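You operate a simulated robot arm through the tools that you are given. There is no shell and no other tool.

You are at the controls of a simulated two-armed robot. One attempt, no reset.

## Task
Tighten the batten's thumb screws in their printed order, then shut the cam.
Fine: 1, 2, 3, each about three quarters of a turn from loose.

It is judged by the outcome, as a careful person would: the job done as asked, and still so three seconds after it is handed in. It fails if anything else is knocked over, pushed out of place, dropped, spilled or broken.

## Robot
Two 7-joint arms with fingered hands on one trunk that stands fixed in place. Base frame: the origin is at the foot of the trunk, x ahead of it, y to its left, z up; the work surface is at about z = 0.835. Lengths are in m, angles in degrees, forces in N, time in s.
The left shoulder is at [0.06, 0.126, 1.38], the right one opposite. With the tool pointing down near the work surface each hand reaches from about 0.1 to 0.62 m from the base axis, measured 20 degrees to its own side. Payload 2.5 kg a hand.
The tool frame of a hand sits at the grasp point between the pads (the TCP): z along the fingers, y along the line on which they close. The tips reach 0.03 m beyond it. The gripper opens to 0.104 m; its body begins 0.035 m behind the TCP. The gripper is a hand of 5 fingers: y runs from the thumb to the fingers, the wrist lies at [-0.015, -0.104, -0.178] in the tool frame, and closing takes about 1.5 s.
Orientation is that of the tool frame in the base frame, as [roll, pitch, yaw] about the fixed x, y, z axes, in that order (R = Rz(yaw) Ry(pitch) Rx(roll)). With the fingers straight down and the wrist toward the robot, the tool's x, y and z point along [0, 1, 0], [1, 0, 0] and [0, 0, -1] of the base frame.

## Interface
- The arms move only by the tool apply_moves. It takes "left_motion", "right_motion" or both (then of equal length, played together; a hand with none holds still); each is text: rows parted by semicolons, each of 7 numbers parted by spaces: the shift along the tool's x, y, z in m, then the turn, a rotation vector about the tool's x, y, z in degrees, then the closure in counts, from 0 (fully open) to 255 (shut). In form: tx ty tz wx wy wz claw; .... A call has 1 to 20 rows; each row is the pose to reach, as a shift and turn from the pose commanded when the call began, along the tool's axes at that moment. Each row takes 0.2 s and may step no farther than 0.05 m and 8.6 degrees from the row before; otherwise, or with a gripper value out of range, the whole call is refused. A pose out of reach is approached as far as the arm can. The call stops where the force on the tool passes 40 N (or 10 N more than at its start, if that is more) or the arm is blocked; 0.2 s more then pass. The fingers move at their own pace (about 0.153 m/s each) and stop on an object; they squeeze with about 25 N. The grip force told is the motor's: it shows also when the fingers shut on nothing. Time passes only in rows, and 0.2 s behind the last, so rows that repeat a pose let the fingers close. The reply holds the time, the measured pose of the TCP, the force on the tool along the base axes, the opening and the grip force, in the units named above and with some noise, with the torque about the TCP (base axes, N m) and any sound that the robot's microphone picked up, and new pictures: "views" is both (left out), scene, wrist or none (wrist: the cameras of the hands that moved).
- Cameras (640 x 400 px; columns grow to the right, rows downward): "scene" is now at [0.1212, -0.0381, 1.5905]; the picture's right is [-0.42, -0.91, 0.00], its down [-0.50, 0.23, -0.83] and it looks along [0.76, -0.35, -0.55] (base axes); focal length 318 px, centre (320, 200). "left" rides on the left gripper at [-0.08, -0.078, -0.141] in its tool frame; the picture's right is [-0.78, -0.30, 0.56], its down [0.53, -0.78, 0.33] and it looks along [0.33, 0.56, 0.76] (tool axes); focal length 247 px, centre (320, 200). "right" rides on the right gripper at [0.08, -0.078, -0.141] in its tool frame; the picture's right is [-0.78, 0.30, -0.56], its down [-0.54, -0.78, 0.33] and it looks along [-0.33, 0.56, 0.76] (tool axes); focal length 247 px, centre (320, 200). There is no depth. A picture from a camera that has moved, and an enlarged one, comes with that camera's place and axes in the base frame and with its lens.
- raise_lower(by): slides the trunk up (or, below 0, down) by that many m; the arms and the scene camera ride with it, the base frame stays. It gives what a move gives, with no picture.
- set_grasp(shape, hand): the hand has 5 fingers and takes this shape, open, in about a second: jaw (thumb against the fingers, like two jaws); tri (thumb and two fingers); tip (a fingertip pinch); poke (one finger out to press); point (the index stretched); flat (the hand flat); cup (the hand cupped); fist (a fist). The gripper value then closes the fingers along that shape, each until it touches; the sizes above hold for jaw. It gives what a move gives, with no picture.
- aim_head(pan, tilt): turns the head with the scene camera to pan (to the left, within 86 degrees either way) and tilt (down, from -29 to 69), counted from straight ahead of the robot. It gives what a move gives, and a new picture of the scene camera.
- enlarge(camera, box): a new picture of the part [left, top, right, bottom] of that camera's present view, enlarged. The clock stands still meanwhile.
- finish_job(): hands the job in; it is judged then, once.

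Nothing tells you positions but the pictures and the camera data. Unless the task says otherwise, let go and move clear before handing in.

The tools are called after ">>>" by a JSON object that holds its "method" and its "body". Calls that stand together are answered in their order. apply_moves: Moves the arms, as the interface text tells. Its arguments: {"type":"object","properties":{"left_motion":{"type":"string"},"right_motion":{"type":"string"},"views":{"type":"string","enum":["both","scene","wrist","none"]}},"required":[]} The other tools are called the same way: raise_lower (by) moves the trunk up or down; set_grasp (shape, hand) gives the hand a shape; aim_head (pan, tilt) turns the head that bears the scene camera; enlarge (camera, box) takes an enlarged picture of a part of a camera's view; finish_job () hands the job in.

At the start:

```text
t: 0.0
left_tcp_pos: [0.3843, -0.0189, 1.3851]
left_orientation: [179.9, 0.0, 90.2]
left_ft_force: [-0.9, -0.3, -0.3]
left_wrist_torque: [0.03, 0.02, 0.0]
left_grip_width: 0.1037
left_grip_force: 0.0
left_shape: jaw
right_tcp_pos: [0.2819, -0.4042, 1.2599]
right_orientation: [-180.0, -0.1, 90.0]
right_ft_force: [-0.3, 0.3, 0.8]
right_wrist_torque: [-0.01, -0.03, 0.01]
right_grip_width: 0.1035
right_grip_force: 0.0
right_shape: jaw
trunk travel left (down, up): [-0.775, 0.165]
head pan, tilt (commanded): [-24.9, 33.6]
```

scene: 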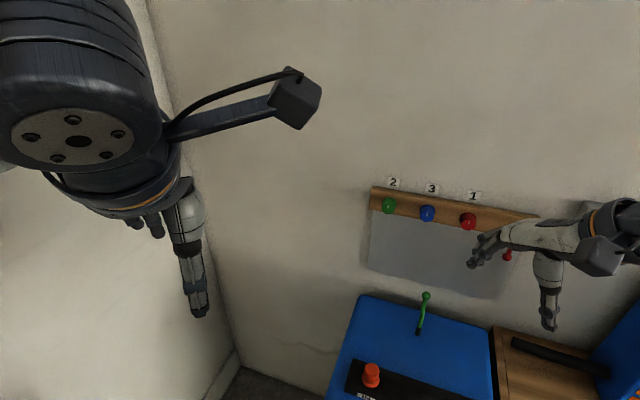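
right: 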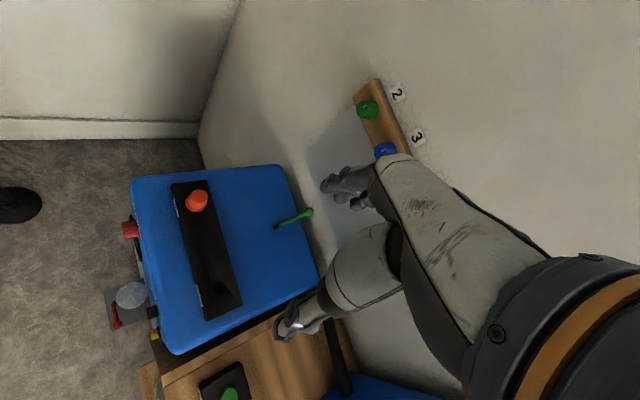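
left: 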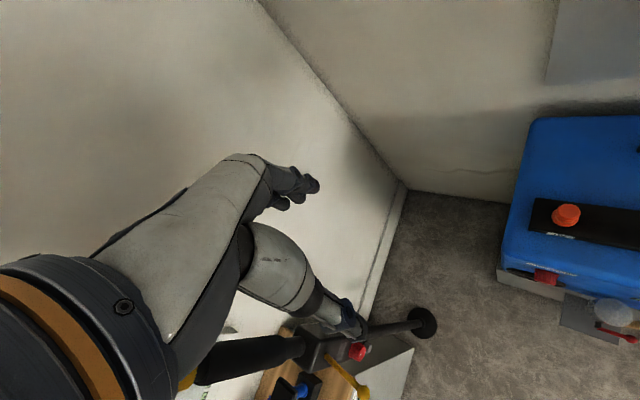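

The batten is on the wall, with three coloured knobs labelled 2 (green), 3 (blue) and 1 (red) from left to right. The right hand partly hides its right end, so I'll look closer before I move anything.

>>> {"method": "enlarge", "body": {"camera": "scene", "box": [350, 160, 560, 300]}}

>>> {"method": "enlarge", "body": {"camera": "right", "box": [300, 60, 460, 220]}}

```text
2.86 times, centred on (455, 230) of scene
camera zoom: at [0.1212, -0.0381, 1.5905], right [-0.42, -0.91, 0.0], down [-0.5, 0.23, -0.83], along [0.76, -0.35, -0.55], focal length 909 px, centre (-66, 114)
```

zoom: 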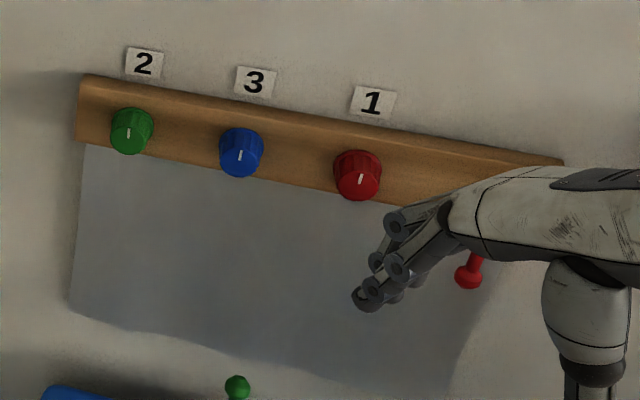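

```text
2.50 times, centred on (380, 140) of right
camera zoom: at [0.2041, -0.3228, 1.4009], right [0.3, -0.78, 0.56], down [-0.78, -0.54, -0.33], along [0.56, -0.33, -0.76], focal length 617 px, centre (170, 350)
```

zoom: 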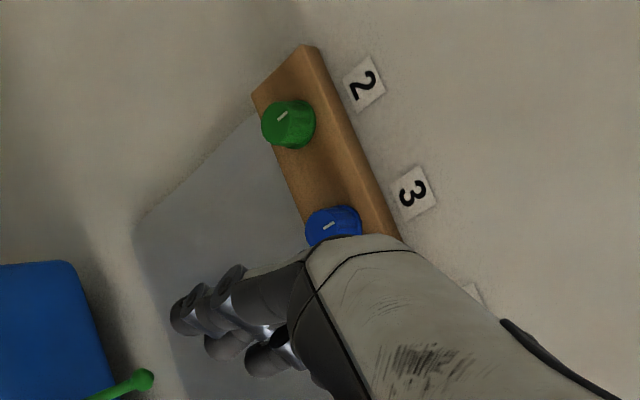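

The knobs look like they run along a wall set at an angle to me: green at about [0.62, -0.45, 1.16], blue at [0.56, -0.51, 1.16] and red at [0.50, -0.58, 1.16]. I'll pan the head toward the batten to find the cam, and look at how the hand is built.

>>> {"method": "aim_head", "body": {"pan": -45, "tilt": 30}}

>>> {"method": "enlarge", "body": {"camera": "right", "box": [240, 120, 560, 400]}}

```text
t: 0.8
left_tcp_pos: [0.3836, -0.0195, 1.3846]
left_orientation: [-180.0, 0.2, 90.2]
left_ft_force: [-0.3, -0.2, -1.0]
left_wrist_torque: [0.04, -0.02, 0.01]
left_grip_width: 0.1037
left_grip_force: 0.2
left_shape: jaw
right_tcp_pos: [0.2822, -0.4022, 1.261]
right_orientation: [-180.0, 0.0, 89.9]
right_ft_force: [0.4, -0.5, -0.5]
right_wrist_torque: [0.01, 0.0, 0.02]
right_grip_width: 0.1035
right_grip_force: 0.1
right_shape: jaw
trunk travel left (down, up): [-0.775, 0.165]
head pan, tilt (commanded): [-45.0, 30.0]
camera scene: at [0.1047, -0.0646, 1.5961], right [-0.71, -0.71, 0.0], down [-0.35, 0.35, -0.87], along [0.61, -0.61, -0.5], focal length 318 px, centre (320, 200)
```

scene: 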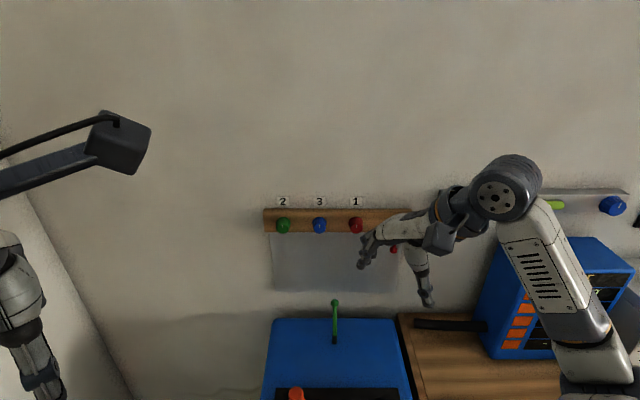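

```text
1.43 times, centred on (400, 260) of right
camera zoom: at [0.2041, -0.3228, 1.4009], right [0.3, -0.78, 0.56], down [-0.78, -0.54, -0.33], along [0.56, -0.33, -0.76], focal length 353 px, centre (206, 114)
```

zoom: 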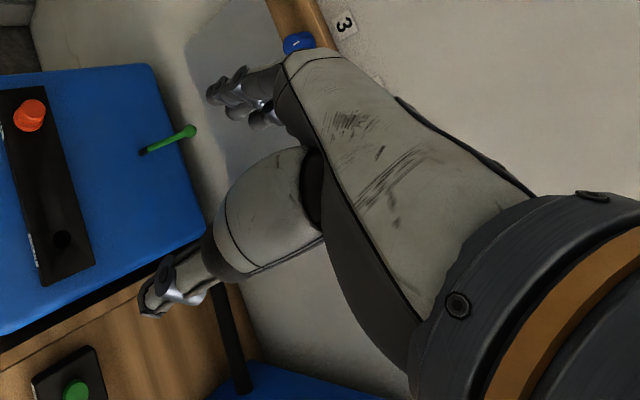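

In the new view the wall squarely faces a heading of -45°. The knobs are about 0.088 m apart at z≈1.16, and a red ball, probably the cam handle, sits low at the right end. I'll bring the right hand to a standoff in front of the wall, fingers pointing at it.

>>> {"method": "apply_moves", "body": {"right_motion": "-0.0048 0.0079 0.0077 -6.53 -2.71 2.71 0; -0.0095 0.0158 0.0154 -13.07 -5.41 5.41 0; -0.0143 0.0237 0.0231 -19.6 -8.12 8.12 0; -0.019 0.0316 0.0308 -26.14 -10.82 10.82 0; -0.0238 0.0395 0.0385 -32.67 -13.53 13.53 0; -0.0286 0.0474 0.0462 -39.2 -16.24 16.24 0; -0.0333 0.0553 0.0538 -45.74 -18.94 18.94 0; -0.0381 0.0632 0.0615 -52.27 -21.65 21.65 0; -0.0429 0.0711 0.0692 -58.8 -24.36 24.36 0; -0.0476 0.079 0.0769 -65.34 -27.06 27.06 0; -0.0524 0.0869 0.0846 -71.87 -29.77 29.77 0; -0.0571 0.0948 0.0923 -78.41 -32.47 32.47 0; -0.0619 0.1027 0.1 -84.94 -35.18 35.18 0; -0.0619 0.1027 0.1 -84.94 -35.18 35.18 0", "views": "both"}}

```text
t: 3.8
left_tcp_pos: [0.3834, -0.0189, 1.3853]
left_orientation: [179.9, 0.2, 90.1]
left_ft_force: [0.1, -0.4, -0.4]
left_wrist_torque: [0.01, -0.03, 0.04]
left_grip_width: 0.1035
left_grip_force: 0.0
left_shape: jaw
right_tcp_pos: [0.3855, -0.4638, 1.1599]
right_orientation: [89.9, 0.0, 44.9]
right_ft_force: [-0.1, -0.6, 0.8]
right_wrist_torque: [0.0, 0.02, 0.0]
right_grip_width: 0.1037
right_grip_force: 0.1
right_shape: jaw
trunk travel left (down, up): [-0.775, 0.165]
head pan, tilt (commanded): [-45.0, 30.0]
camera scene: at [0.1042, -0.0645, 1.5962], right [-0.71, -0.71, 0.0], down [-0.35, 0.35, -0.87], along [0.61, -0.61, -0.5], focal length 318 px, centre (320, 200)
camera right: at [0.341, -0.308, 1.0821], right [-0.94, -0.16, 0.29], down [-0.14, -0.61, -0.78], along [0.3, -0.77, 0.56], focal length 247 px, centre (320, 200)
```

scene: 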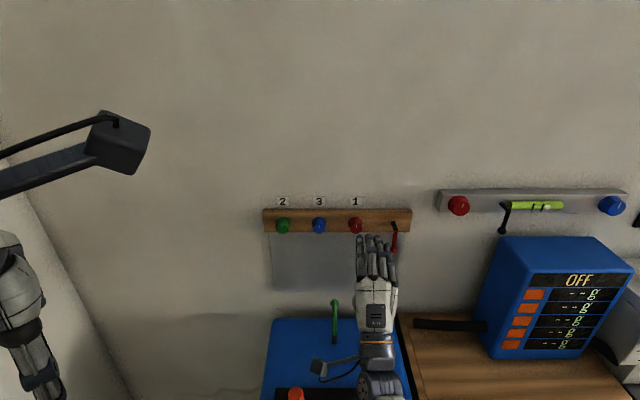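
right: 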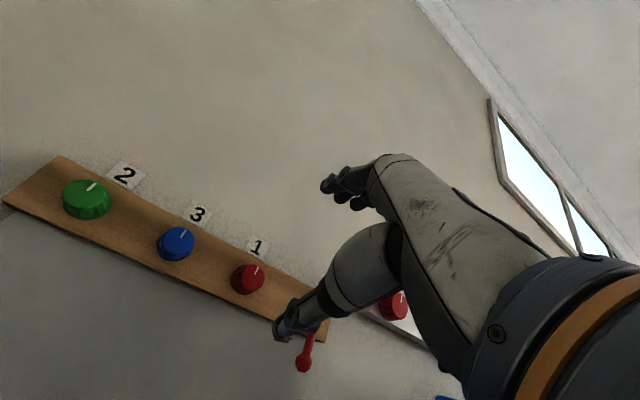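

The hand reached the standoff, and the cam now shows as a red lever hanging at the right end of the batten. I'll enlarge the view to measure everything.

>>> {"method": "enlarge", "body": {"camera": "scene", "box": [255, 190, 425, 296]}}

>>> {"method": "enlarge", "body": {"camera": "right", "box": [0, 130, 360, 380]}}

```text
3.76 times, centred on (340, 243) of scene
camera zoom: at [0.1042, -0.0645, 1.5962], right [-0.71, -0.71, 0.0], down [-0.35, 0.35, -0.87], along [0.61, -0.61, -0.5], focal length 1197 px, centre (245, 38)
```

zoom: 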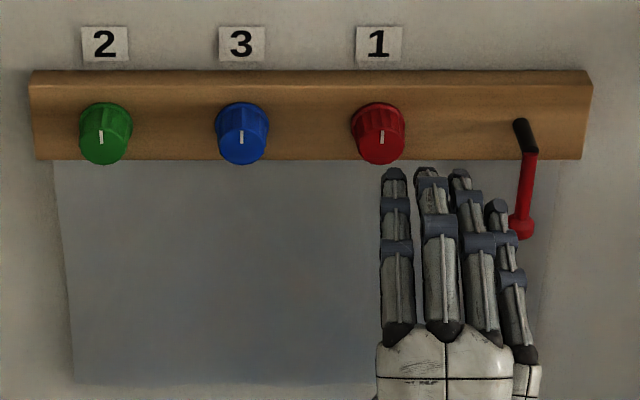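

```text
1.60 times, centred on (180, 255) of right
camera zoom: at [0.341, -0.308, 1.0821], right [-0.94, -0.16, 0.29], down [-0.14, -0.61, -0.78], along [0.3, -0.77, 0.56], focal length 395 px, centre (544, 112)
```

zoom: 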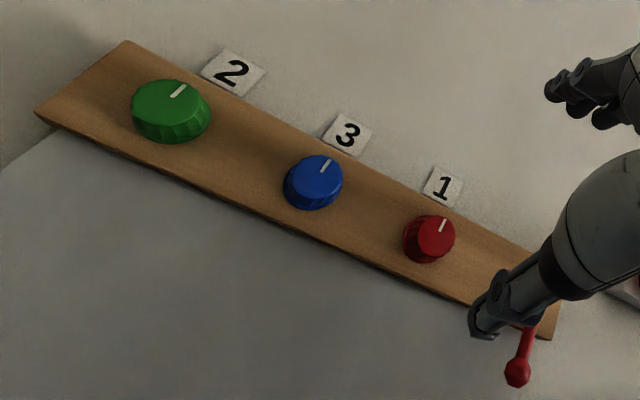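

I've triangulated the knob faces. Red is at u≈+0.059, blue at -0.031 and green at -0.120 along the batten, all at z≈1.148 and about 0.754 deep, each roughly 36 mm across and 25 mm tall. All the markers point straight up. I'll try the three-finger shape and look at it before approaching.

>>> {"method": "set_grasp", "body": {"shape": "tri", "hand": "right"}}

>>> {"method": "enlarge", "body": {"camera": "scene", "box": [255, 190, 425, 296]}}

>>> {"method": "enlarge", "body": {"camera": "right", "box": [160, 120, 480, 360]}}

```text
t: 4.7
left_tcp_pos: [0.3837, -0.0176, 1.3856]
left_orientation: [180.0, 0.1, 90.1]
left_ft_force: [-0.1, -0.1, -0.7]
left_wrist_torque: [-0.03, 0.01, 0.01]
left_grip_width: 0.1036
left_grip_force: 0.1
left_shape: jaw
right_tcp_pos: [0.3851, -0.4644, 1.1609]
right_orientation: [90.0, 0.0, 45.1]
right_ft_force: [-1.1, -0.6, 0.2]
right_wrist_torque: [0.01, -0.01, 0.0]
right_grip_width: 0.1037
right_grip_force: 0.0
right_shape: tri
trunk travel left (down, up): [-0.775, 0.165]
head pan, tilt (commanded): [-45.0, 30.0]
```

```text
3.76 times, centred on (340, 243) of scene
camera zoom: at [0.1046, -0.0646, 1.5962], right [-0.71, -0.71, 0.0], down [-0.35, 0.35, -0.87], along [0.61, -0.61, -0.5], focal length 1197 px, centre (245, 38)
```

zoom: 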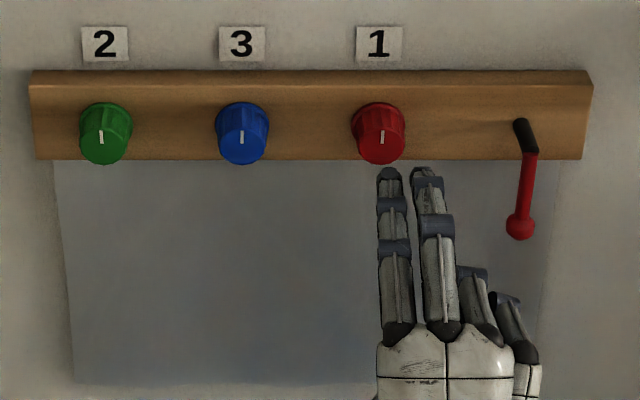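

```text
1.67 times, centred on (320, 240) of right
camera zoom: at [0.341, -0.3082, 1.0822], right [-0.94, -0.16, 0.3], down [-0.14, -0.61, -0.78], along [0.3, -0.77, 0.56], focal length 412 px, centre (320, 133)
```

zoom: 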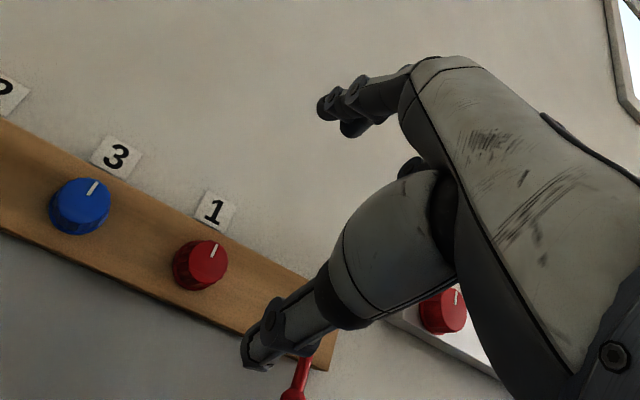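

The three-finger shape folds the ring and little fingers out of the way, and the cam is fully visible now. I'll zoom in on the cam and on the fingertips.

>>> {"method": "enlarge", "body": {"camera": "scene", "box": [375, 205, 423, 260]}}

>>> {"method": "enlarge", "body": {"camera": "scene", "box": [430, 170, 640, 300]}}

>>> {"method": "enlarge", "body": {"camera": "right", "box": [250, 280, 400, 400]}}

```text
7.27 times, centred on (399, 232) of scene
camera zoom: at [0.1046, -0.0646, 1.5962], right [-0.71, -0.71, 0.0], down [-0.35, 0.35, -0.87], along [0.61, -0.61, -0.5], focal length 2313 px, centre (-254, -36)
```

zoom: 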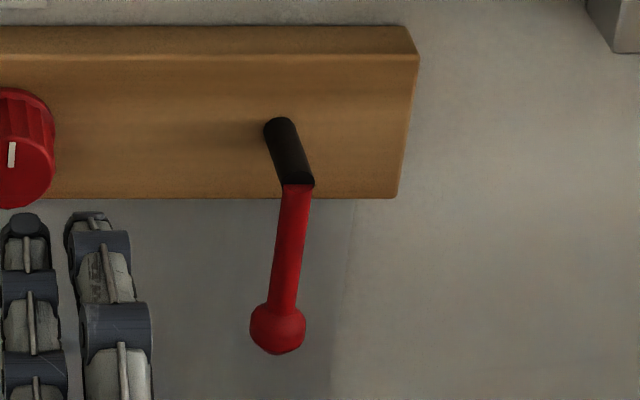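

```text
3.05 times, centred on (535, 235) of scene
camera zoom: at [0.1046, -0.0646, 1.5962], right [-0.71, -0.71, 0.0], down [-0.35, 0.35, -0.87], along [0.61, -0.61, -0.5], focal length 969 px, centre (-335, 93)
```

zoom: 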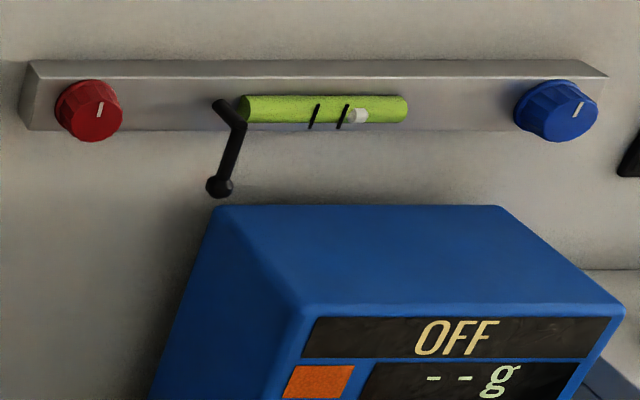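

```text
3.33 times, centred on (325, 340) of right
camera zoom: at [0.341, -0.3082, 1.0822], right [-0.94, -0.16, 0.3], down [-0.14, -0.61, -0.78], along [0.3, -0.77, 0.56], focal length 823 px, centre (303, -267)
```

zoom: 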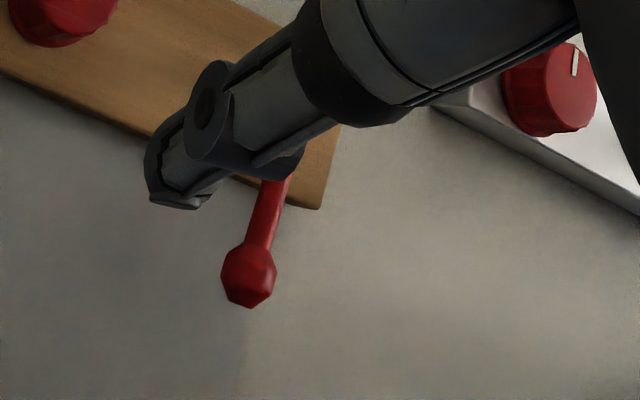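

The cam is a crank. Its pivot sits at u≈0.155, z≈1.15, with a shaft sticking out to depth≈0.748 and a red handle hanging straight down about 62 mm. Before touching a knob I'll check how far the wrist can roll in free space, starting with -90°.

>>> {"method": "apply_moves", "body": {"right_motion": "0 0 0 0 0 -8.4 0; 0 0 0 0 0 -16.8 0; 0 0 0 0 0 -25.2 0; 0 0 0 0 0 -33.6 0; 0 0 0 0 0 -42 0; 0 0 0 0 0 -50.4 0; 0 0 0 0 0 -58.8 0; 0 0 0 0 0 -67.2 0; 0 0 0 0 0 -75.6 0; 0 0 0 0 0 -84 0; 0 0 0 0 0 -92.4 0; 0 0 0 0 0 -100.8 0; 0 0 0 0 0 -109.2 0; 0 0 0 0 0 -117.6 0; 0 0 0 0 0 -126 0; 0 0 0 0 0 -134 0", "views": "scene"}}

```text
t: 8.1
left_tcp_pos: [0.3826, -0.018, 1.3846]
left_orientation: [180.0, 0.1, 90.1]
left_ft_force: [0.4, -0.5, 0.4]
left_wrist_torque: [0.01, -0.01, -0.01]
left_grip_width: 0.1035
left_grip_force: 0.1
left_shape: jaw
right_tcp_pos: [0.3848, -0.4637, 1.1603]
right_orientation: [-90.0, 45.8, -135.1]
right_ft_force: [-0.3, 0.5, 0.9]
right_wrist_torque: [-0.02, -0.03, -0.01]
right_grip_width: 0.1037
right_grip_force: 0.1
right_shape: tri
trunk travel left (down, up): [-0.775, 0.165]
head pan, tilt (commanded): [-45.0, 30.0]
camera scene: at [0.1048, -0.0646, 1.5961], right [-0.71, -0.71, 0.0], down [-0.35, 0.35, -0.87], along [0.61, -0.61, -0.5], focal length 318 px, centre (320, 200)
```

scene: 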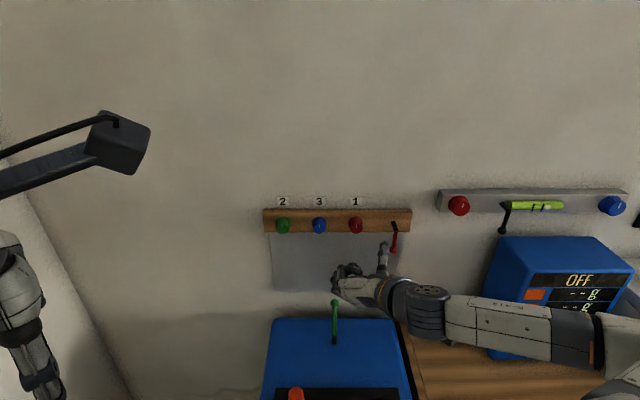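

The wrist reached a roll of -134° without trouble. Now I'll test the positive side: if it also reaches about +134°, one grip can make the whole three-quarter turn.

>>> {"method": "apply_moves", "body": {"right_motion": "0 0 0 0 0 8.4 0; 0 0 0 0 0 16.8 0; 0 0 0 0 0 25.2 0; 0 0 0 0 0 33.6 0; 0 0 0 0 0 42 0; 0 0 0 0 0 50.4 0; 0 0 0 0 0 58.8 0; 0 0 0 0 0 67.2 0; 0 0 0 0 0 75.6 0; 0 0 0 0 0 84 0; 0 0 0 0 0 92.4 0; 0 0 0 0 0 100.8 0; 0 0 0 0 0 109.2 0; 0 0 0 0 0 117.6 0; 0 0 0 0 0 126 0; 0 0 0 0 0 134 0; 0 0 0 0 0 142.4 0; 0 0 0 0 0 150.8 0; 0 0 0 0 0 159.2 0; 0 0 0 0 0 167.6 0", "views": "none"}}

>>> {"method": "apply_moves", "body": {"right_motion": "0 0 0 0 0 8.4 0; 0 0 0 0 0 16.8 0; 0 0 0 0 0 25.2 0; 0 0 0 0 0 33.6 0; 0 0 0 0 0 42 0; 0 0 0 0 0 50.4 0; 0 0 0 0 0 58.8 0; 0 0 0 0 0 67.2 0; 0 0 0 0 0 75.6 0; 0 0 0 0 0 84 0; 0 0 0 0 0 92.4 0; 0 0 0 0 0 100.4 0", "views": "scene"}}

```text
t: 12.3
left_tcp_pos: [0.3841, -0.0182, 1.3844]
left_orientation: [180.0, 0.0, 90.1]
left_ft_force: [-0.3, -0.5, -0.5]
left_wrist_torque: [-0.03, -0.01, -0.01]
left_grip_width: 0.1035
left_grip_force: 0.0
left_shape: jaw
right_tcp_pos: [0.3789, -0.4747, 1.1675]
right_orientation: [88.6, -30.8, 45.7]
right_ft_force: [0.2, -0.3, -0.6]
right_wrist_torque: [-0.02, -0.01, 0.04]
right_grip_width: 0.1037
right_grip_force: 0.0
right_shape: tri
trunk travel left (down, up): [-0.775, 0.165]
head pan, tilt (commanded): [-45.0, 30.0]
```

```text
t: 13.1
left_tcp_pos: [0.3843, -0.0185, 1.3848]
left_orientation: [180.0, 0.0, 90.1]
left_ft_force: [-0.6, 0.4, 0.6]
left_wrist_torque: [-0.03, -0.02, 0.0]
left_grip_width: 0.1036
left_grip_force: 0.1
left_shape: jaw
right_tcp_pos: [0.3732, -0.5037, 1.2012]
right_orientation: [81.8, -46.2, 49.9]
right_ft_force: [0.6, 0.3, 0.1]
right_wrist_torque: [0.0, 0.01, 0.03]
right_grip_width: 0.1035
right_grip_force: 0.0
right_shape: tri
trunk travel left (down, up): [-0.775, 0.165]
head pan, tilt (commanded): [-45.0, 30.0]
stopped in row 3 (right hand): the arm was blocked; the commanded pose is now the measured one
camera scene: at [0.1047, -0.0646, 1.5961], right [-0.71, -0.71, 0.0], down [-0.35, 0.35, -0.87], along [0.61, -0.61, -0.5], focal length 318 px, centre (320, 200)
```

scene: 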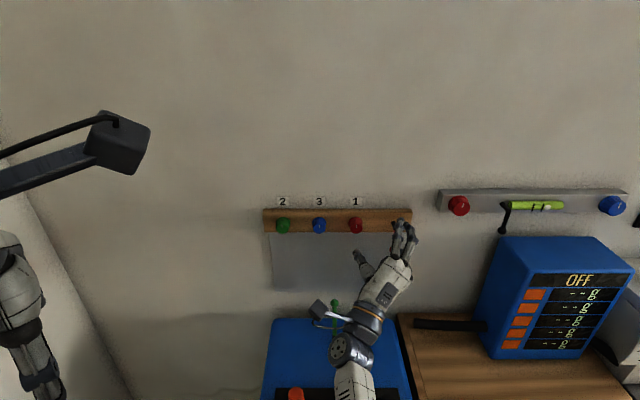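

The positive side runs out of joint range at about +25° of roll, so the usable range is on the negative side. I'll go back to zero roll and see how far negative it goes, hoping for one grip over 270°.

>>> {"method": "apply_moves", "body": {"right_motion": "-0.0018 -0.01 -0.0043 0.96 -0.22 -7.74 0; -0.0036 -0.02 -0.0086 1.92 -0.44 -15.47 0; -0.0054 -0.0299 -0.0129 2.89 -0.66 -23.21 0; -0.0072 -0.0398 -0.0171 3.85 -0.88 -30.94 0; -0.009 -0.0498 -0.0214 4.81 -1.1 -38.68 0; -0.0108 -0.0597 -0.0257 5.77 -1.32 -46.41 0; -0.0108 -0.0597 -0.0257 5.77 -1.32 -46.41 0", "views": "none"}}

>>> {"method": "apply_moves", "body": {"right_motion": "0 0 0 0 0 -8.5 0; 0 0 0 0 0 -17 0; 0 0 0 0 0 -25.5 0; 0 0 0 0 0 -34 0; 0 0 0 0 0 -42.5 0; 0 0 0 0 0 -51 0; 0 0 0 0 0 -59.5 0; 0 0 0 0 0 -68 0; 0 0 0 0 0 -76.5 0; 0 0 0 0 0 -85 0; 0 0 0 0 0 -93.5 0; 0 0 0 0 0 -102 0; 0 0 0 0 0 -110.5 0; 0 0 0 0 0 -119 0; 0 0 0 0 0 -127.5 0; 0 0 0 0 0 -136 0; 0 0 0 0 0 -144.5 0; 0 0 0 0 0 -153 0; 0 0 0 0 0 -161.5 0; 0 0 0 0 0 -170 0", "views": "scene"}}

```text
t: 14.7
left_tcp_pos: [0.384, -0.0183, 1.3846]
left_orientation: [-179.9, 0.0, 90.0]
left_ft_force: [0.3, 0.2, 0.3]
left_wrist_torque: [0.0, 0.0, -0.02]
left_grip_width: 0.1031
left_grip_force: 0.2
left_shape: jaw
right_tcp_pos: [0.3863, -0.4624, 1.1495]
right_orientation: [90.1, 0.1, 45.1]
right_ft_force: [-0.4, -0.3, -0.8]
right_wrist_torque: [0.03, -0.03, -0.04]
right_grip_width: 0.1039
right_grip_force: 0.0
right_shape: tri
trunk travel left (down, up): [-0.775, 0.165]
head pan, tilt (commanded): [-45.0, 30.0]
```

```text
t: 18.9
left_tcp_pos: [0.3841, -0.0179, 1.385]
left_orientation: [-179.9, 0.1, 90.1]
left_ft_force: [-0.4, 0.5, 0.2]
left_wrist_torque: [0.02, 0.0, -0.02]
left_grip_width: 0.1035
left_grip_force: 0.0
left_shape: jaw
right_tcp_pos: [0.3853, -0.4631, 1.148]
right_orientation: [-90.1, 10.0, -135.1]
right_ft_force: [0.9, 0.0, 0.7]
right_wrist_torque: [0.0, -0.02, 0.0]
right_grip_width: 0.1037
right_grip_force: 0.1
right_shape: tri
trunk travel left (down, up): [-0.775, 0.165]
head pan, tilt (commanded): [-45.0, 30.0]
camera scene: at [0.1051, -0.0646, 1.5961], right [-0.71, -0.71, 0.0], down [-0.35, 0.35, -0.87], along [0.61, -0.61, -0.5], focal length 318 px, centre (320, 200)
```

scene: 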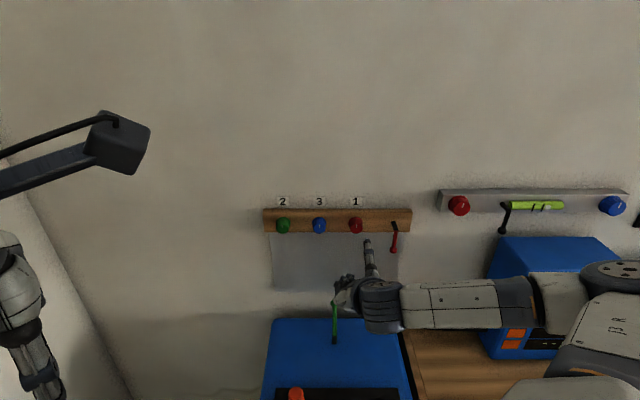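

A roll of -170° works too. I'll keep going toward -250°.

>>> {"method": "apply_moves", "body": {"right_motion": "0 0 0 0 0 -8 0; 0 0 0 0 0 -16 0; 0 0 0 0 0 -24 0; 0 0 0 0 0 -32 0; 0 0 0 0 0 -40 0; 0 0 0 0 0 -48 0; 0 0 0 0 0 -56 0; 0 0 0 0 0 -64 0; 0 0 0 0 0 -72 0; 0 0 0 0 0 -80 0", "views": "scene"}}

```text
t: 21.1
left_tcp_pos: [0.3835, -0.0172, 1.3851]
left_orientation: [180.0, 0.1, 90.1]
left_ft_force: [-0.6, 0.5, 0.4]
left_wrist_torque: [-0.01, 0.02, 0.02]
left_grip_width: 0.1037
left_grip_force: 0.2
left_shape: jaw
right_tcp_pos: [0.3781, -0.4705, 1.1815]
right_orientation: [-90.3, -70.0, -134.7]
right_ft_force: [0.6, -0.1, 0.5]
right_wrist_torque: [-0.05, -0.01, 0.01]
right_grip_width: 0.1039
right_grip_force: 0.1
right_shape: tri
right hand out of reach, approached as far as the arm can: row 8, 9, 10
trunk travel left (down, up): [-0.775, 0.165]
head pan, tilt (commanded): [-45.0, 30.0]
camera scene: at [0.1049, -0.0642, 1.5961], right [-0.71, -0.71, 0.0], down [-0.35, 0.35, -0.87], along [0.61, -0.61, -0.5], focal length 318 px, centre (320, 200)
```

scene: 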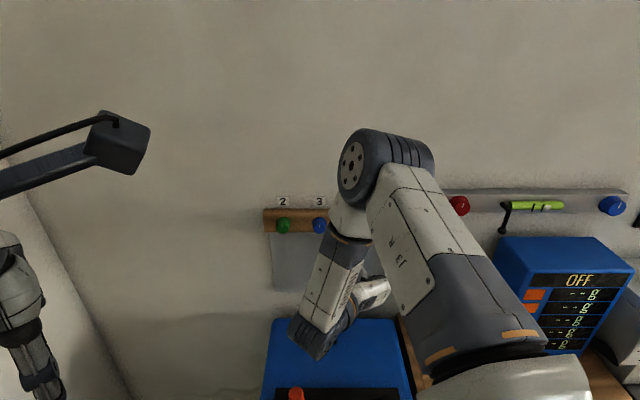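

The roll range is roughly -225° to +20°, with the elbow swinging high at the far end. The safer plan is two grips per knob, each turning from about -140° to 0°. I'll go back to -140° now.

>>> {"method": "apply_moves", "body": {"right_motion": "0 0 0 0 0 8 0; 0 0 0 0 0 16 0; 0 0 0 0 0 24 0; 0 0 0 0 0 32 0; 0 0 0 0 0 40 0; 0 0 0 0 0 48 0; 0 0 0 0 0 56 0; 0 0 0 0 0 64 0; 0 0 0 0 0 72 0; 0 0 0 0 0 80 0; 0 0 0 0 0 88 0; 0 0 0 0 0 96 0; 0 0 0 0 0 104 0; 0 0 0 0 0 112 0; 0 0 0 0 0 112 0", "views": "both"}}

```text
t: 24.3
left_tcp_pos: [0.3836, -0.0178, 1.3841]
left_orientation: [-180.0, 0.1, 90.1]
left_ft_force: [-0.4, 0.0, 0.4]
left_wrist_torque: [0.04, 0.05, -0.01]
left_grip_width: 0.1036
left_grip_force: 0.0
left_shape: jaw
right_tcp_pos: [0.378, -0.471, 1.1822]
right_orientation: [-90.1, 42.2, -135.0]
right_ft_force: [-0.3, -0.6, -0.5]
right_wrist_torque: [-0.01, 0.02, 0.01]
right_grip_width: 0.1038
right_grip_force: 0.0
right_shape: tri
trunk travel left (down, up): [-0.775, 0.165]
head pan, tilt (commanded): [-45.0, 30.0]
camera scene: at [0.1048, -0.0645, 1.5961], right [-0.71, -0.71, 0.0], down [-0.35, 0.35, -0.87], along [0.61, -0.61, -0.5], focal length 318 px, centre (320, 200)
camera right: at [0.1998, -0.4508, 1.1846], right [0.15, 0.94, 0.3], down [0.15, -0.32, 0.93], along [0.98, -0.1, -0.19], focal length 247 px, centre (320, 200)
```

scene: 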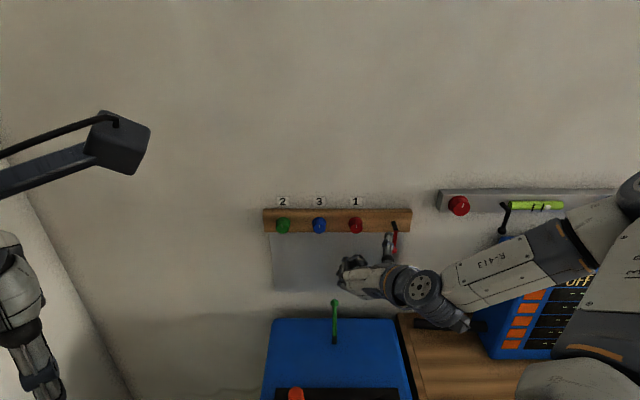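
right: 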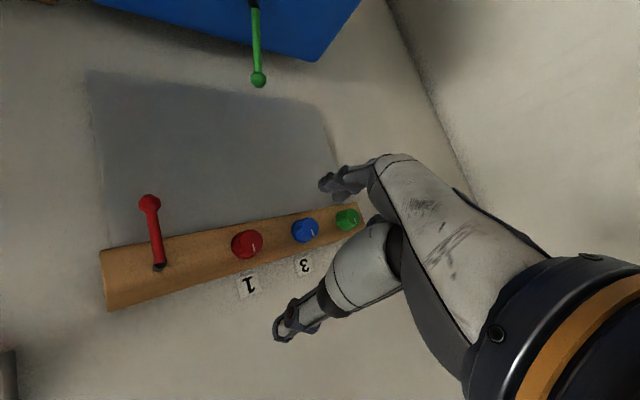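

The arm came back with its elbow raised to the right, close to the other fixture. I'll return to zero roll to get the earlier low-elbow posture back, centring on the red knob's axis on the way.

>>> {"method": "apply_moves", "body": {"right_motion": "0.0011 0.0018 0 0 0 8.1 0; 0.0021 0.0035 0 0 0 16.2 0; 0.0032 0.0053 0 0 0 24.3 0; 0.0042 0.007 0 0 0 32.4 0; 0.0053 0.0088 0 0 0 40.5 0; 0.0064 0.0106 0 0 0 48.6 0; 0.0074 0.0123 0 0 0 56.7 0; 0.0085 0.0141 0 0 0 64.8 0; 0.0095 0.0158 0 0 0 72.9 0; 0.0106 0.0176 0 0 0 81 0; 0.0117 0.0194 0 0 0 89.1 0; 0.0127 0.0211 0 0 0 97.2 0; 0.0138 0.0229 0 0 0 105.3 0; 0.0148 0.0246 0 0 0 113.4 0; 0.0159 0.0264 0 0 0 121.5 0; 0.017 0.0282 0 0 0 129.6 0; 0.018 0.0299 0 0 0 137.8 0; 0.018 0.0299 0 0 0 137.8 0", "views": "scene"}}

```text
t: 28.1
left_tcp_pos: [0.3845, -0.0169, 1.3851]
left_orientation: [-180.0, 0.1, 90.1]
left_ft_force: [-0.2, -0.3, 0.3]
left_wrist_torque: [0.04, 0.02, 0.02]
left_grip_width: 0.1035
left_grip_force: 0.1
left_shape: jaw
right_tcp_pos: [0.3835, -0.4673, 1.1478]
right_orientation: [90.1, 0.0, 45.0]
right_ft_force: [-0.6, -0.1, -0.3]
right_wrist_torque: [0.02, -0.02, 0.01]
right_grip_width: 0.1037
right_grip_force: 0.0
right_shape: tri
trunk travel left (down, up): [-0.775, 0.165]
head pan, tilt (commanded): [-45.0, 30.0]
camera scene: at [0.1046, -0.0647, 1.5962], right [-0.71, -0.71, 0.0], down [-0.35, 0.35, -0.87], along [0.61, -0.61, -0.5], focal length 318 px, centre (320, 200)
```

scene: 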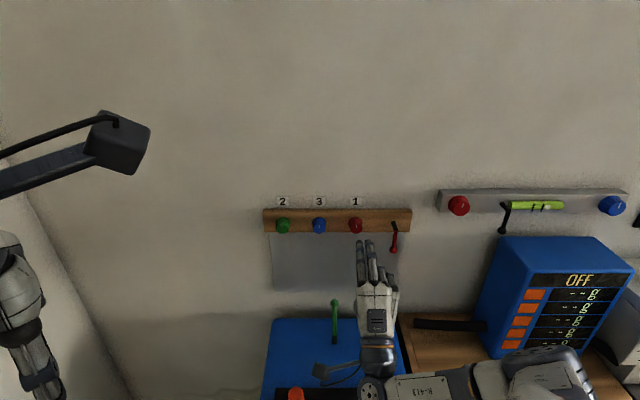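

The arm is at zero roll in front of the red knob, clear of everything. I'll part-close the fingers here in free space to see where the tips meet before I reach for the knob.

>>> {"method": "apply_moves", "body": {"right_motion": "0 0 0 0 0 0 110; 0 0 0 0 0 0 110; 0 0 0 0 0 0 110; 0 0 0 0 0 0 110; 0 0 0 0 0 0 110", "views": "both"}}

>>> {"method": "enlarge", "body": {"camera": "scene", "box": [320, 200, 424, 300]}}

>>> {"method": "enlarge", "body": {"camera": "right", "box": [200, 120, 440, 380]}}

```text
t: 29.3
left_tcp_pos: [0.3836, -0.0182, 1.3856]
left_orientation: [-179.9, 0.1, 90.1]
left_ft_force: [0.0, -0.2, -0.2]
left_wrist_torque: [0.01, 0.03, 0.0]
left_grip_width: 0.1037
left_grip_force: 0.0
left_shape: jaw
right_tcp_pos: [0.3837, -0.465, 1.1476]
right_orientation: [90.1, 0.1, 45.1]
right_ft_force: [-1.0, 0.2, 0.5]
right_wrist_torque: [-0.01, -0.03, 0.03]
right_grip_width: 0.0595
right_grip_force: 0.0
right_shape: tri
trunk travel left (down, up): [-0.775, 0.165]
head pan, tilt (commanded): [-45.0, 30.0]
camera scene: at [0.1047, -0.0647, 1.5962], right [-0.71, -0.71, 0.0], down [-0.35, 0.35, -0.87], along [0.61, -0.61, -0.5], focal length 318 px, centre (320, 200)
camera right: at [0.3393, -0.3105, 1.0691], right [-0.94, -0.16, 0.3], down [-0.14, -0.61, -0.78], along [0.3, -0.77, 0.56], focal length 247 px, centre (320, 200)
```

scene: 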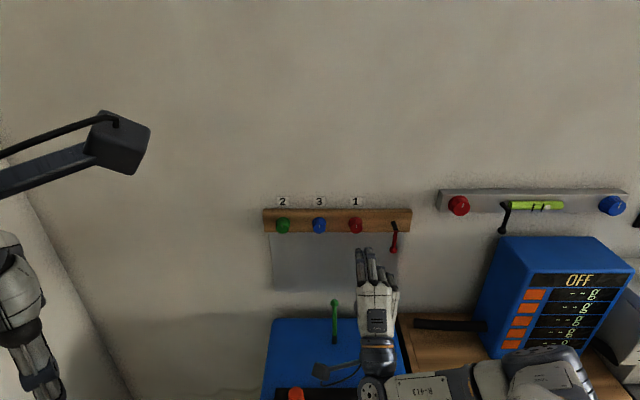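
right: 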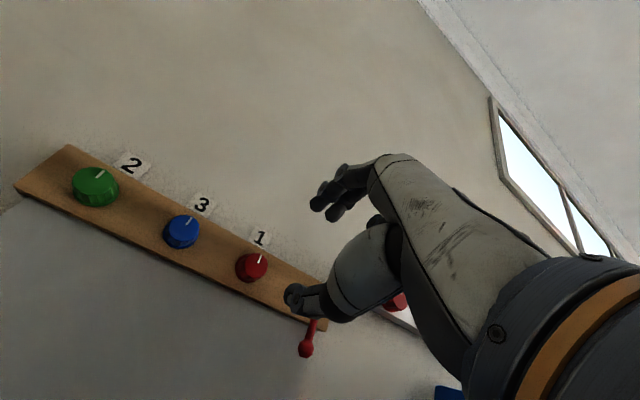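

```text
4.00 times, centred on (372, 250) of scene
camera zoom: at [0.1047, -0.0647, 1.5962], right [-0.71, -0.71, 0.0], down [-0.35, 0.35, -0.87], along [0.61, -0.61, -0.5], focal length 1272 px, centre (112, 0)
```

zoom: 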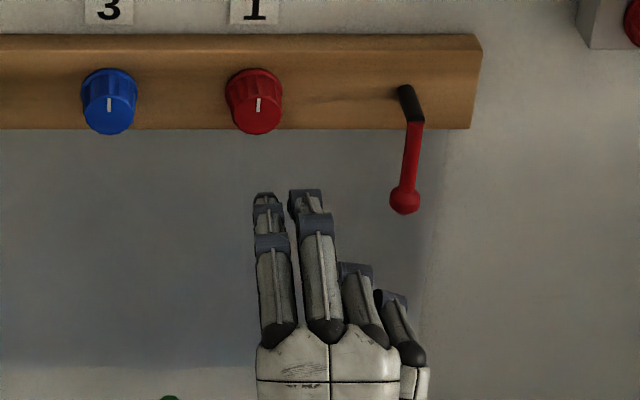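

```text
1.54 times, centred on (320, 250) of right
camera zoom: at [0.3393, -0.3105, 1.0691], right [-0.94, -0.16, 0.3], down [-0.14, -0.61, -0.78], along [0.3, -0.77, 0.56], focal length 380 px, centre (320, 123)
```

zoom: 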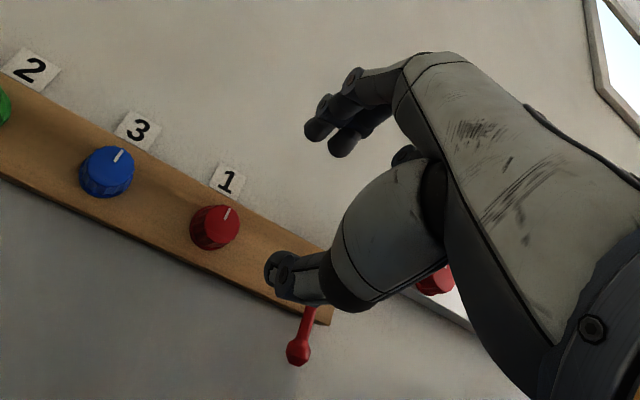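

With the hand part-closed to about 60 mm, the tips sit symmetric about the grasp axis, as expected. Next I'll roll to -140° at this standoff with a slightly wider opening and check the elbow posture.

>>> {"method": "apply_moves", "body": {"right_motion": "0 0 0 0 0 -8.24 90; 0 0 0 0 0 -16.48 90; 0 0 0 0 0 -24.72 90; 0 0 0 0 0 -32.96 90; 0 0 0 0 0 -41.2 90; 0 0 0 0 0 -49.44 90; 0 0 0 0 0 -57.68 90; 0 0 0 0 0 -65.92 90; 0 0 0 0 0 -74.16 90; 0 0 0 0 0 -82.4 90; 0 0 0 0 0 -90.64 90; 0 0 0 0 0 -98.88 90; 0 0 0 0 0 -107.12 90; 0 0 0 0 0 -115.36 90; 0 0 0 0 0 -123.6 90; 0 0 0 0 0 -131.8 90; 0 0 0 0 0 -140 90; 0 0 0 0 0 -140 90", "views": "both"}}

```text
t: 33.1
left_tcp_pos: [0.3827, -0.0184, 1.385]
left_orientation: [-180.0, 0.2, 90.1]
left_ft_force: [-0.4, 0.2, -0.9]
left_wrist_torque: [0.0, -0.01, 0.0]
left_grip_width: 0.1036
left_grip_force: 0.0
left_shape: jaw
right_tcp_pos: [0.3837, -0.4658, 1.1472]
right_orientation: [-90.1, 39.8, -135.0]
right_ft_force: [-1.2, -0.1, -0.8]
right_wrist_torque: [0.0, 0.03, -0.02]
right_grip_width: 0.0666
right_grip_force: 0.0
right_shape: tri
trunk travel left (down, up): [-0.775, 0.165]
head pan, tilt (commanded): [-45.0, 30.0]
camera scene: at [0.1046, -0.0647, 1.5962], right [-0.71, -0.71, 0.0], down [-0.35, 0.35, -0.87], along [0.61, -0.61, -0.5], focal length 318 px, centre (320, 200)
camera right: at [0.2045, -0.4458, 1.1552], right [0.16, 0.95, 0.27], down [0.17, -0.3, 0.94], along [0.97, -0.1, -0.21], focal length 247 px, centre (320, 200)
```

scene: 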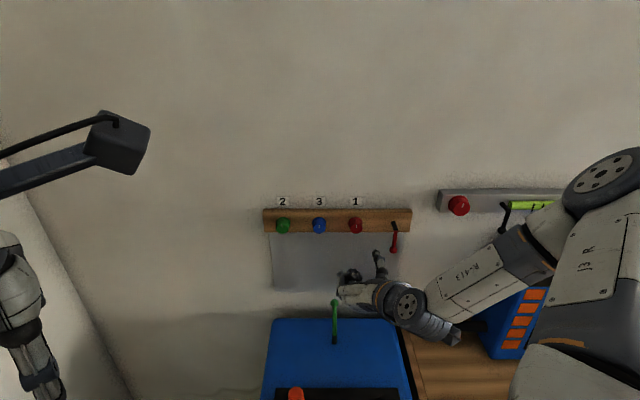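
right: 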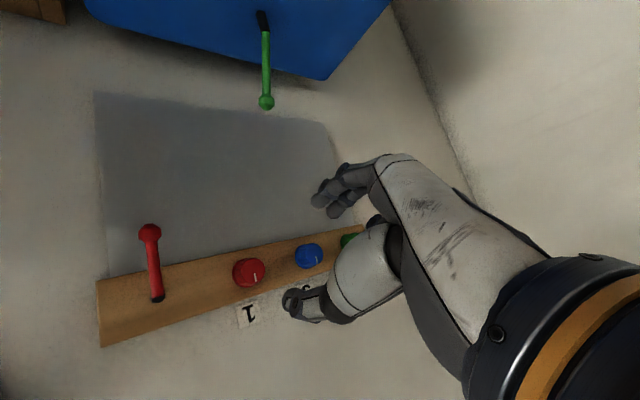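

The elbow is high and right, but well short of the wall and the blue device. I'll advance 0.10 m toward the red knob and check alignment before the last bit.

>>> {"method": "apply_moves", "body": {"right_motion": "0 0 0.02 0 0 0 90; 0 0 0.04 0 0 0 90; 0 0 0.06 0 0 0 90; 0 0 0.08 0 0 0 90; 0 0 0.1 0 0 0 90; 0 0 0.1 0 0 0 90", "views": "both"}}

>>> {"method": "enlarge", "body": {"camera": "scene", "box": [300, 190, 424, 300]}}

>>> {"method": "enlarge", "body": {"camera": "right", "box": [160, 120, 460, 360]}}

```text
t: 34.5
left_tcp_pos: [0.3841, -0.0179, 1.3849]
left_orientation: [180.0, 0.1, 90.2]
left_ft_force: [-0.9, -0.7, -0.4]
left_wrist_torque: [0.0, 0.03, 0.0]
left_grip_width: 0.1035
left_grip_force: 0.1
left_shape: jaw
right_tcp_pos: [0.454, -0.5372, 1.146]
right_orientation: [-90.1, 39.9, -135.2]
right_ft_force: [0.6, -0.2, 1.0]
right_wrist_torque: [0.0, 0.01, 0.02]
right_grip_width: 0.0666
right_grip_force: 0.1
right_shape: tri
trunk travel left (down, up): [-0.775, 0.165]
head pan, tilt (commanded): [-45.0, 30.0]
camera scene: at [0.1045, -0.0644, 1.5962], right [-0.71, -0.71, 0.0], down [-0.35, 0.35, -0.87], along [0.61, -0.61, -0.5], focal length 318 px, centre (320, 200)
camera right: at [0.2764, -0.5167, 1.1546], right [0.16, 0.95, 0.27], down [0.17, -0.3, 0.94], along [0.97, -0.1, -0.21], focal length 247 px, centre (320, 200)
```

scene: 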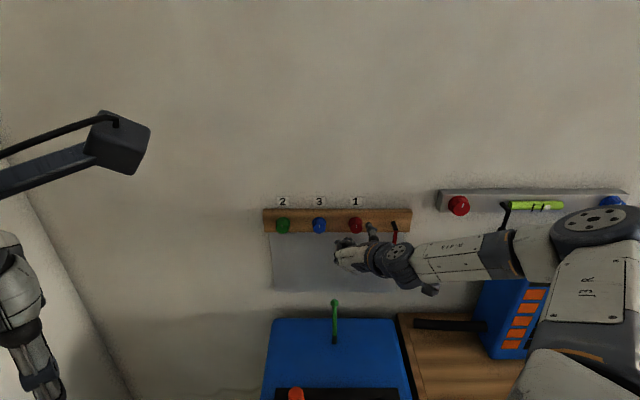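
right: 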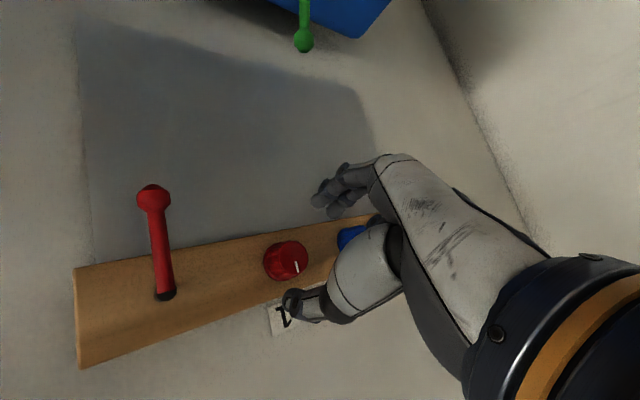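

```text
3.64 times, centred on (362, 245) of scene
camera zoom: at [0.1045, -0.0644, 1.5962], right [-0.71, -0.71, 0.0], down [-0.35, 0.35, -0.87], along [0.61, -0.61, -0.5], focal length 1156 px, centre (167, 36)
```

zoom: 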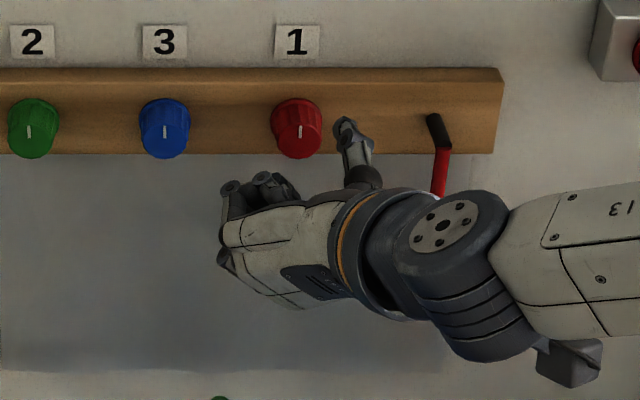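

```text
1.67 times, centred on (310, 240) of right
camera zoom: at [0.2764, -0.5167, 1.1546], right [0.16, 0.95, 0.27], down [0.17, -0.3, 0.94], along [0.97, -0.1, -0.21], focal length 412 px, centre (337, 133)
```

zoom: 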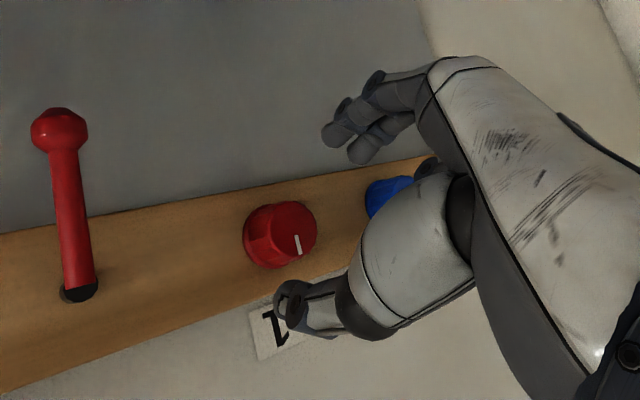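

The fingers straddle the red knob's axis. I'll zoom in tightly to measure any leftover offset before the last 4 cm.

>>> {"method": "enlarge", "body": {"camera": "right", "box": [240, 210, 340, 310]}}

>>> {"method": "enlarge", "body": {"camera": "scene", "box": [335, 205, 385, 245]}}

```text
4.00 times, centred on (290, 260) of right
camera zoom: at [0.2764, -0.5167, 1.1546], right [0.16, 0.95, 0.27], down [0.17, -0.3, 0.94], along [0.97, -0.1, -0.21], focal length 988 px, centre (440, -40)
```

zoom: 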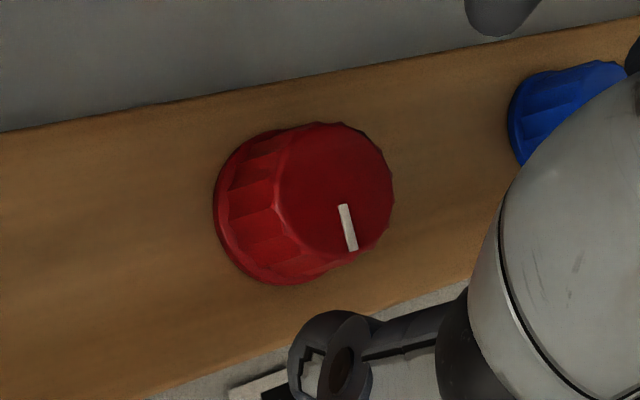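

```text
10.00 times, centred on (360, 225) of scene
camera zoom: at [0.1045, -0.0644, 1.5962], right [-0.71, -0.71, 0.0], down [-0.35, 0.35, -0.87], along [0.61, -0.61, -0.5], focal length 3180 px, centre (-80, -50)
```

zoom: 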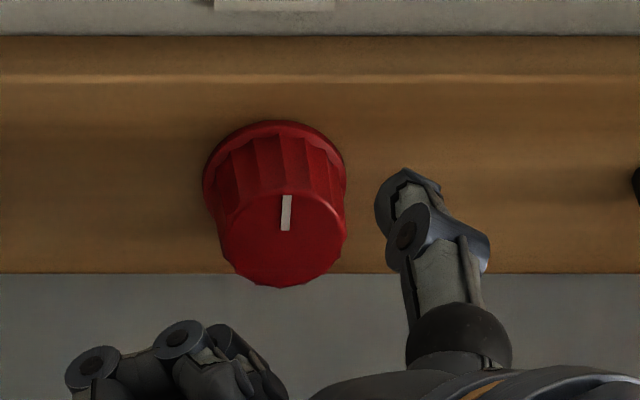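

The face of the knob sits about 3 mm above my tool axis. I'll correct that and ease in the last 39 mm, leaving the fingertips about 8 mm short of the wood.

>>> {"method": "apply_moves", "body": {"right_motion": "-0.0012 -0.0029 0.005 0 0 0 90; -0.0012 -0.0029 0.012 0 0 0 90; -0.0012 -0.0029 0.019 0 0 0 90; -0.0012 -0.0029 0.026 0 0 0 90; -0.0012 -0.0029 0.033 0 0 0 90; -0.0012 -0.0029 0.039 0 0 0 90; -0.0012 -0.0029 0.039 0 0 0 90", "views": "both"}}

>>> {"method": "enlarge", "body": {"camera": "scene", "box": [335, 205, 385, 245]}}

>>> {"method": "enlarge", "body": {"camera": "right", "box": [240, 150, 390, 300]}}

```text
t: 36.1
left_tcp_pos: [0.3848, -0.0191, 1.3848]
left_orientation: [-180.0, 0.1, 90.1]
left_ft_force: [-0.5, -0.9, 0.0]
left_wrist_torque: [0.0, 0.01, 0.01]
left_grip_width: 0.1037
left_grip_force: 0.0
left_shape: jaw
right_tcp_pos: [0.4811, -0.5647, 1.1502]
right_orientation: [-90.1, 39.9, -135.0]
right_ft_force: [-0.2, -0.4, 0.1]
right_wrist_torque: [-0.01, -0.01, -0.01]
right_grip_width: 0.0668
right_grip_force: 0.1
right_shape: tri
trunk travel left (down, up): [-0.775, 0.165]
head pan, tilt (commanded): [-45.0, 30.0]
camera scene: at [0.1046, -0.0646, 1.5962], right [-0.71, -0.71, 0.0], down [-0.35, 0.35, -0.87], along [0.61, -0.61, -0.5], focal length 318 px, centre (320, 200)
camera right: at [0.3029, -0.5444, 1.1579], right [0.16, 0.95, 0.27], down [0.17, -0.3, 0.94], along [0.97, -0.1, -0.21], focal length 247 px, centre (320, 200)
```

scene: 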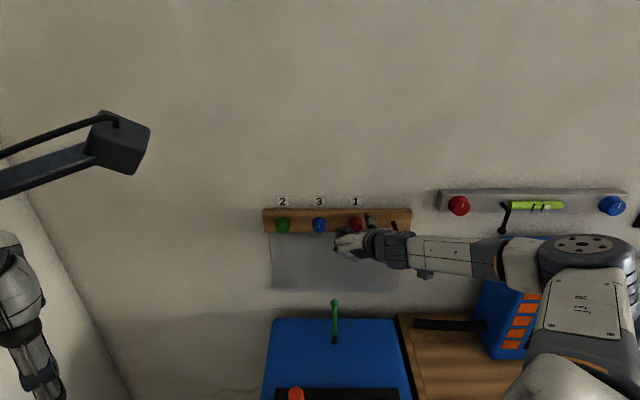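
right: 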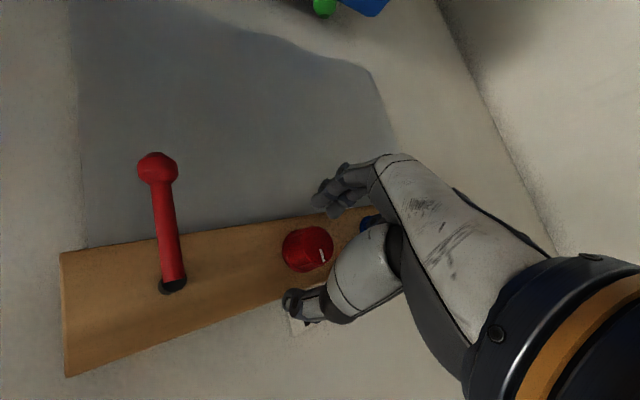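

```text
10.00 times, centred on (360, 225) of scene
camera zoom: at [0.1046, -0.0646, 1.5962], right [-0.71, -0.71, 0.0], down [-0.35, 0.35, -0.87], along [0.61, -0.61, -0.5], focal length 3180 px, centre (-80, -50)
```

zoom: 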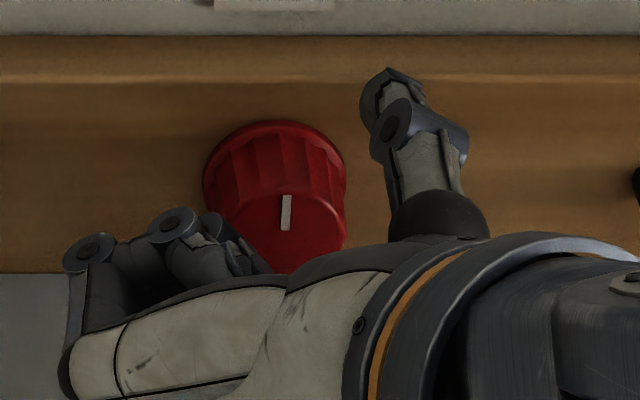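

```text
2.67 times, centred on (315, 225) of right
camera zoom: at [0.3029, -0.5444, 1.1579], right [0.16, 0.95, 0.27], down [0.17, -0.3, 0.94], along [0.97, -0.1, -0.21], focal length 659 px, centre (333, 133)
```

zoom: 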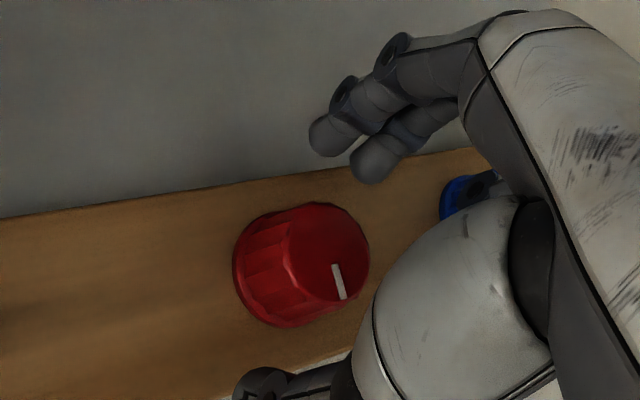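

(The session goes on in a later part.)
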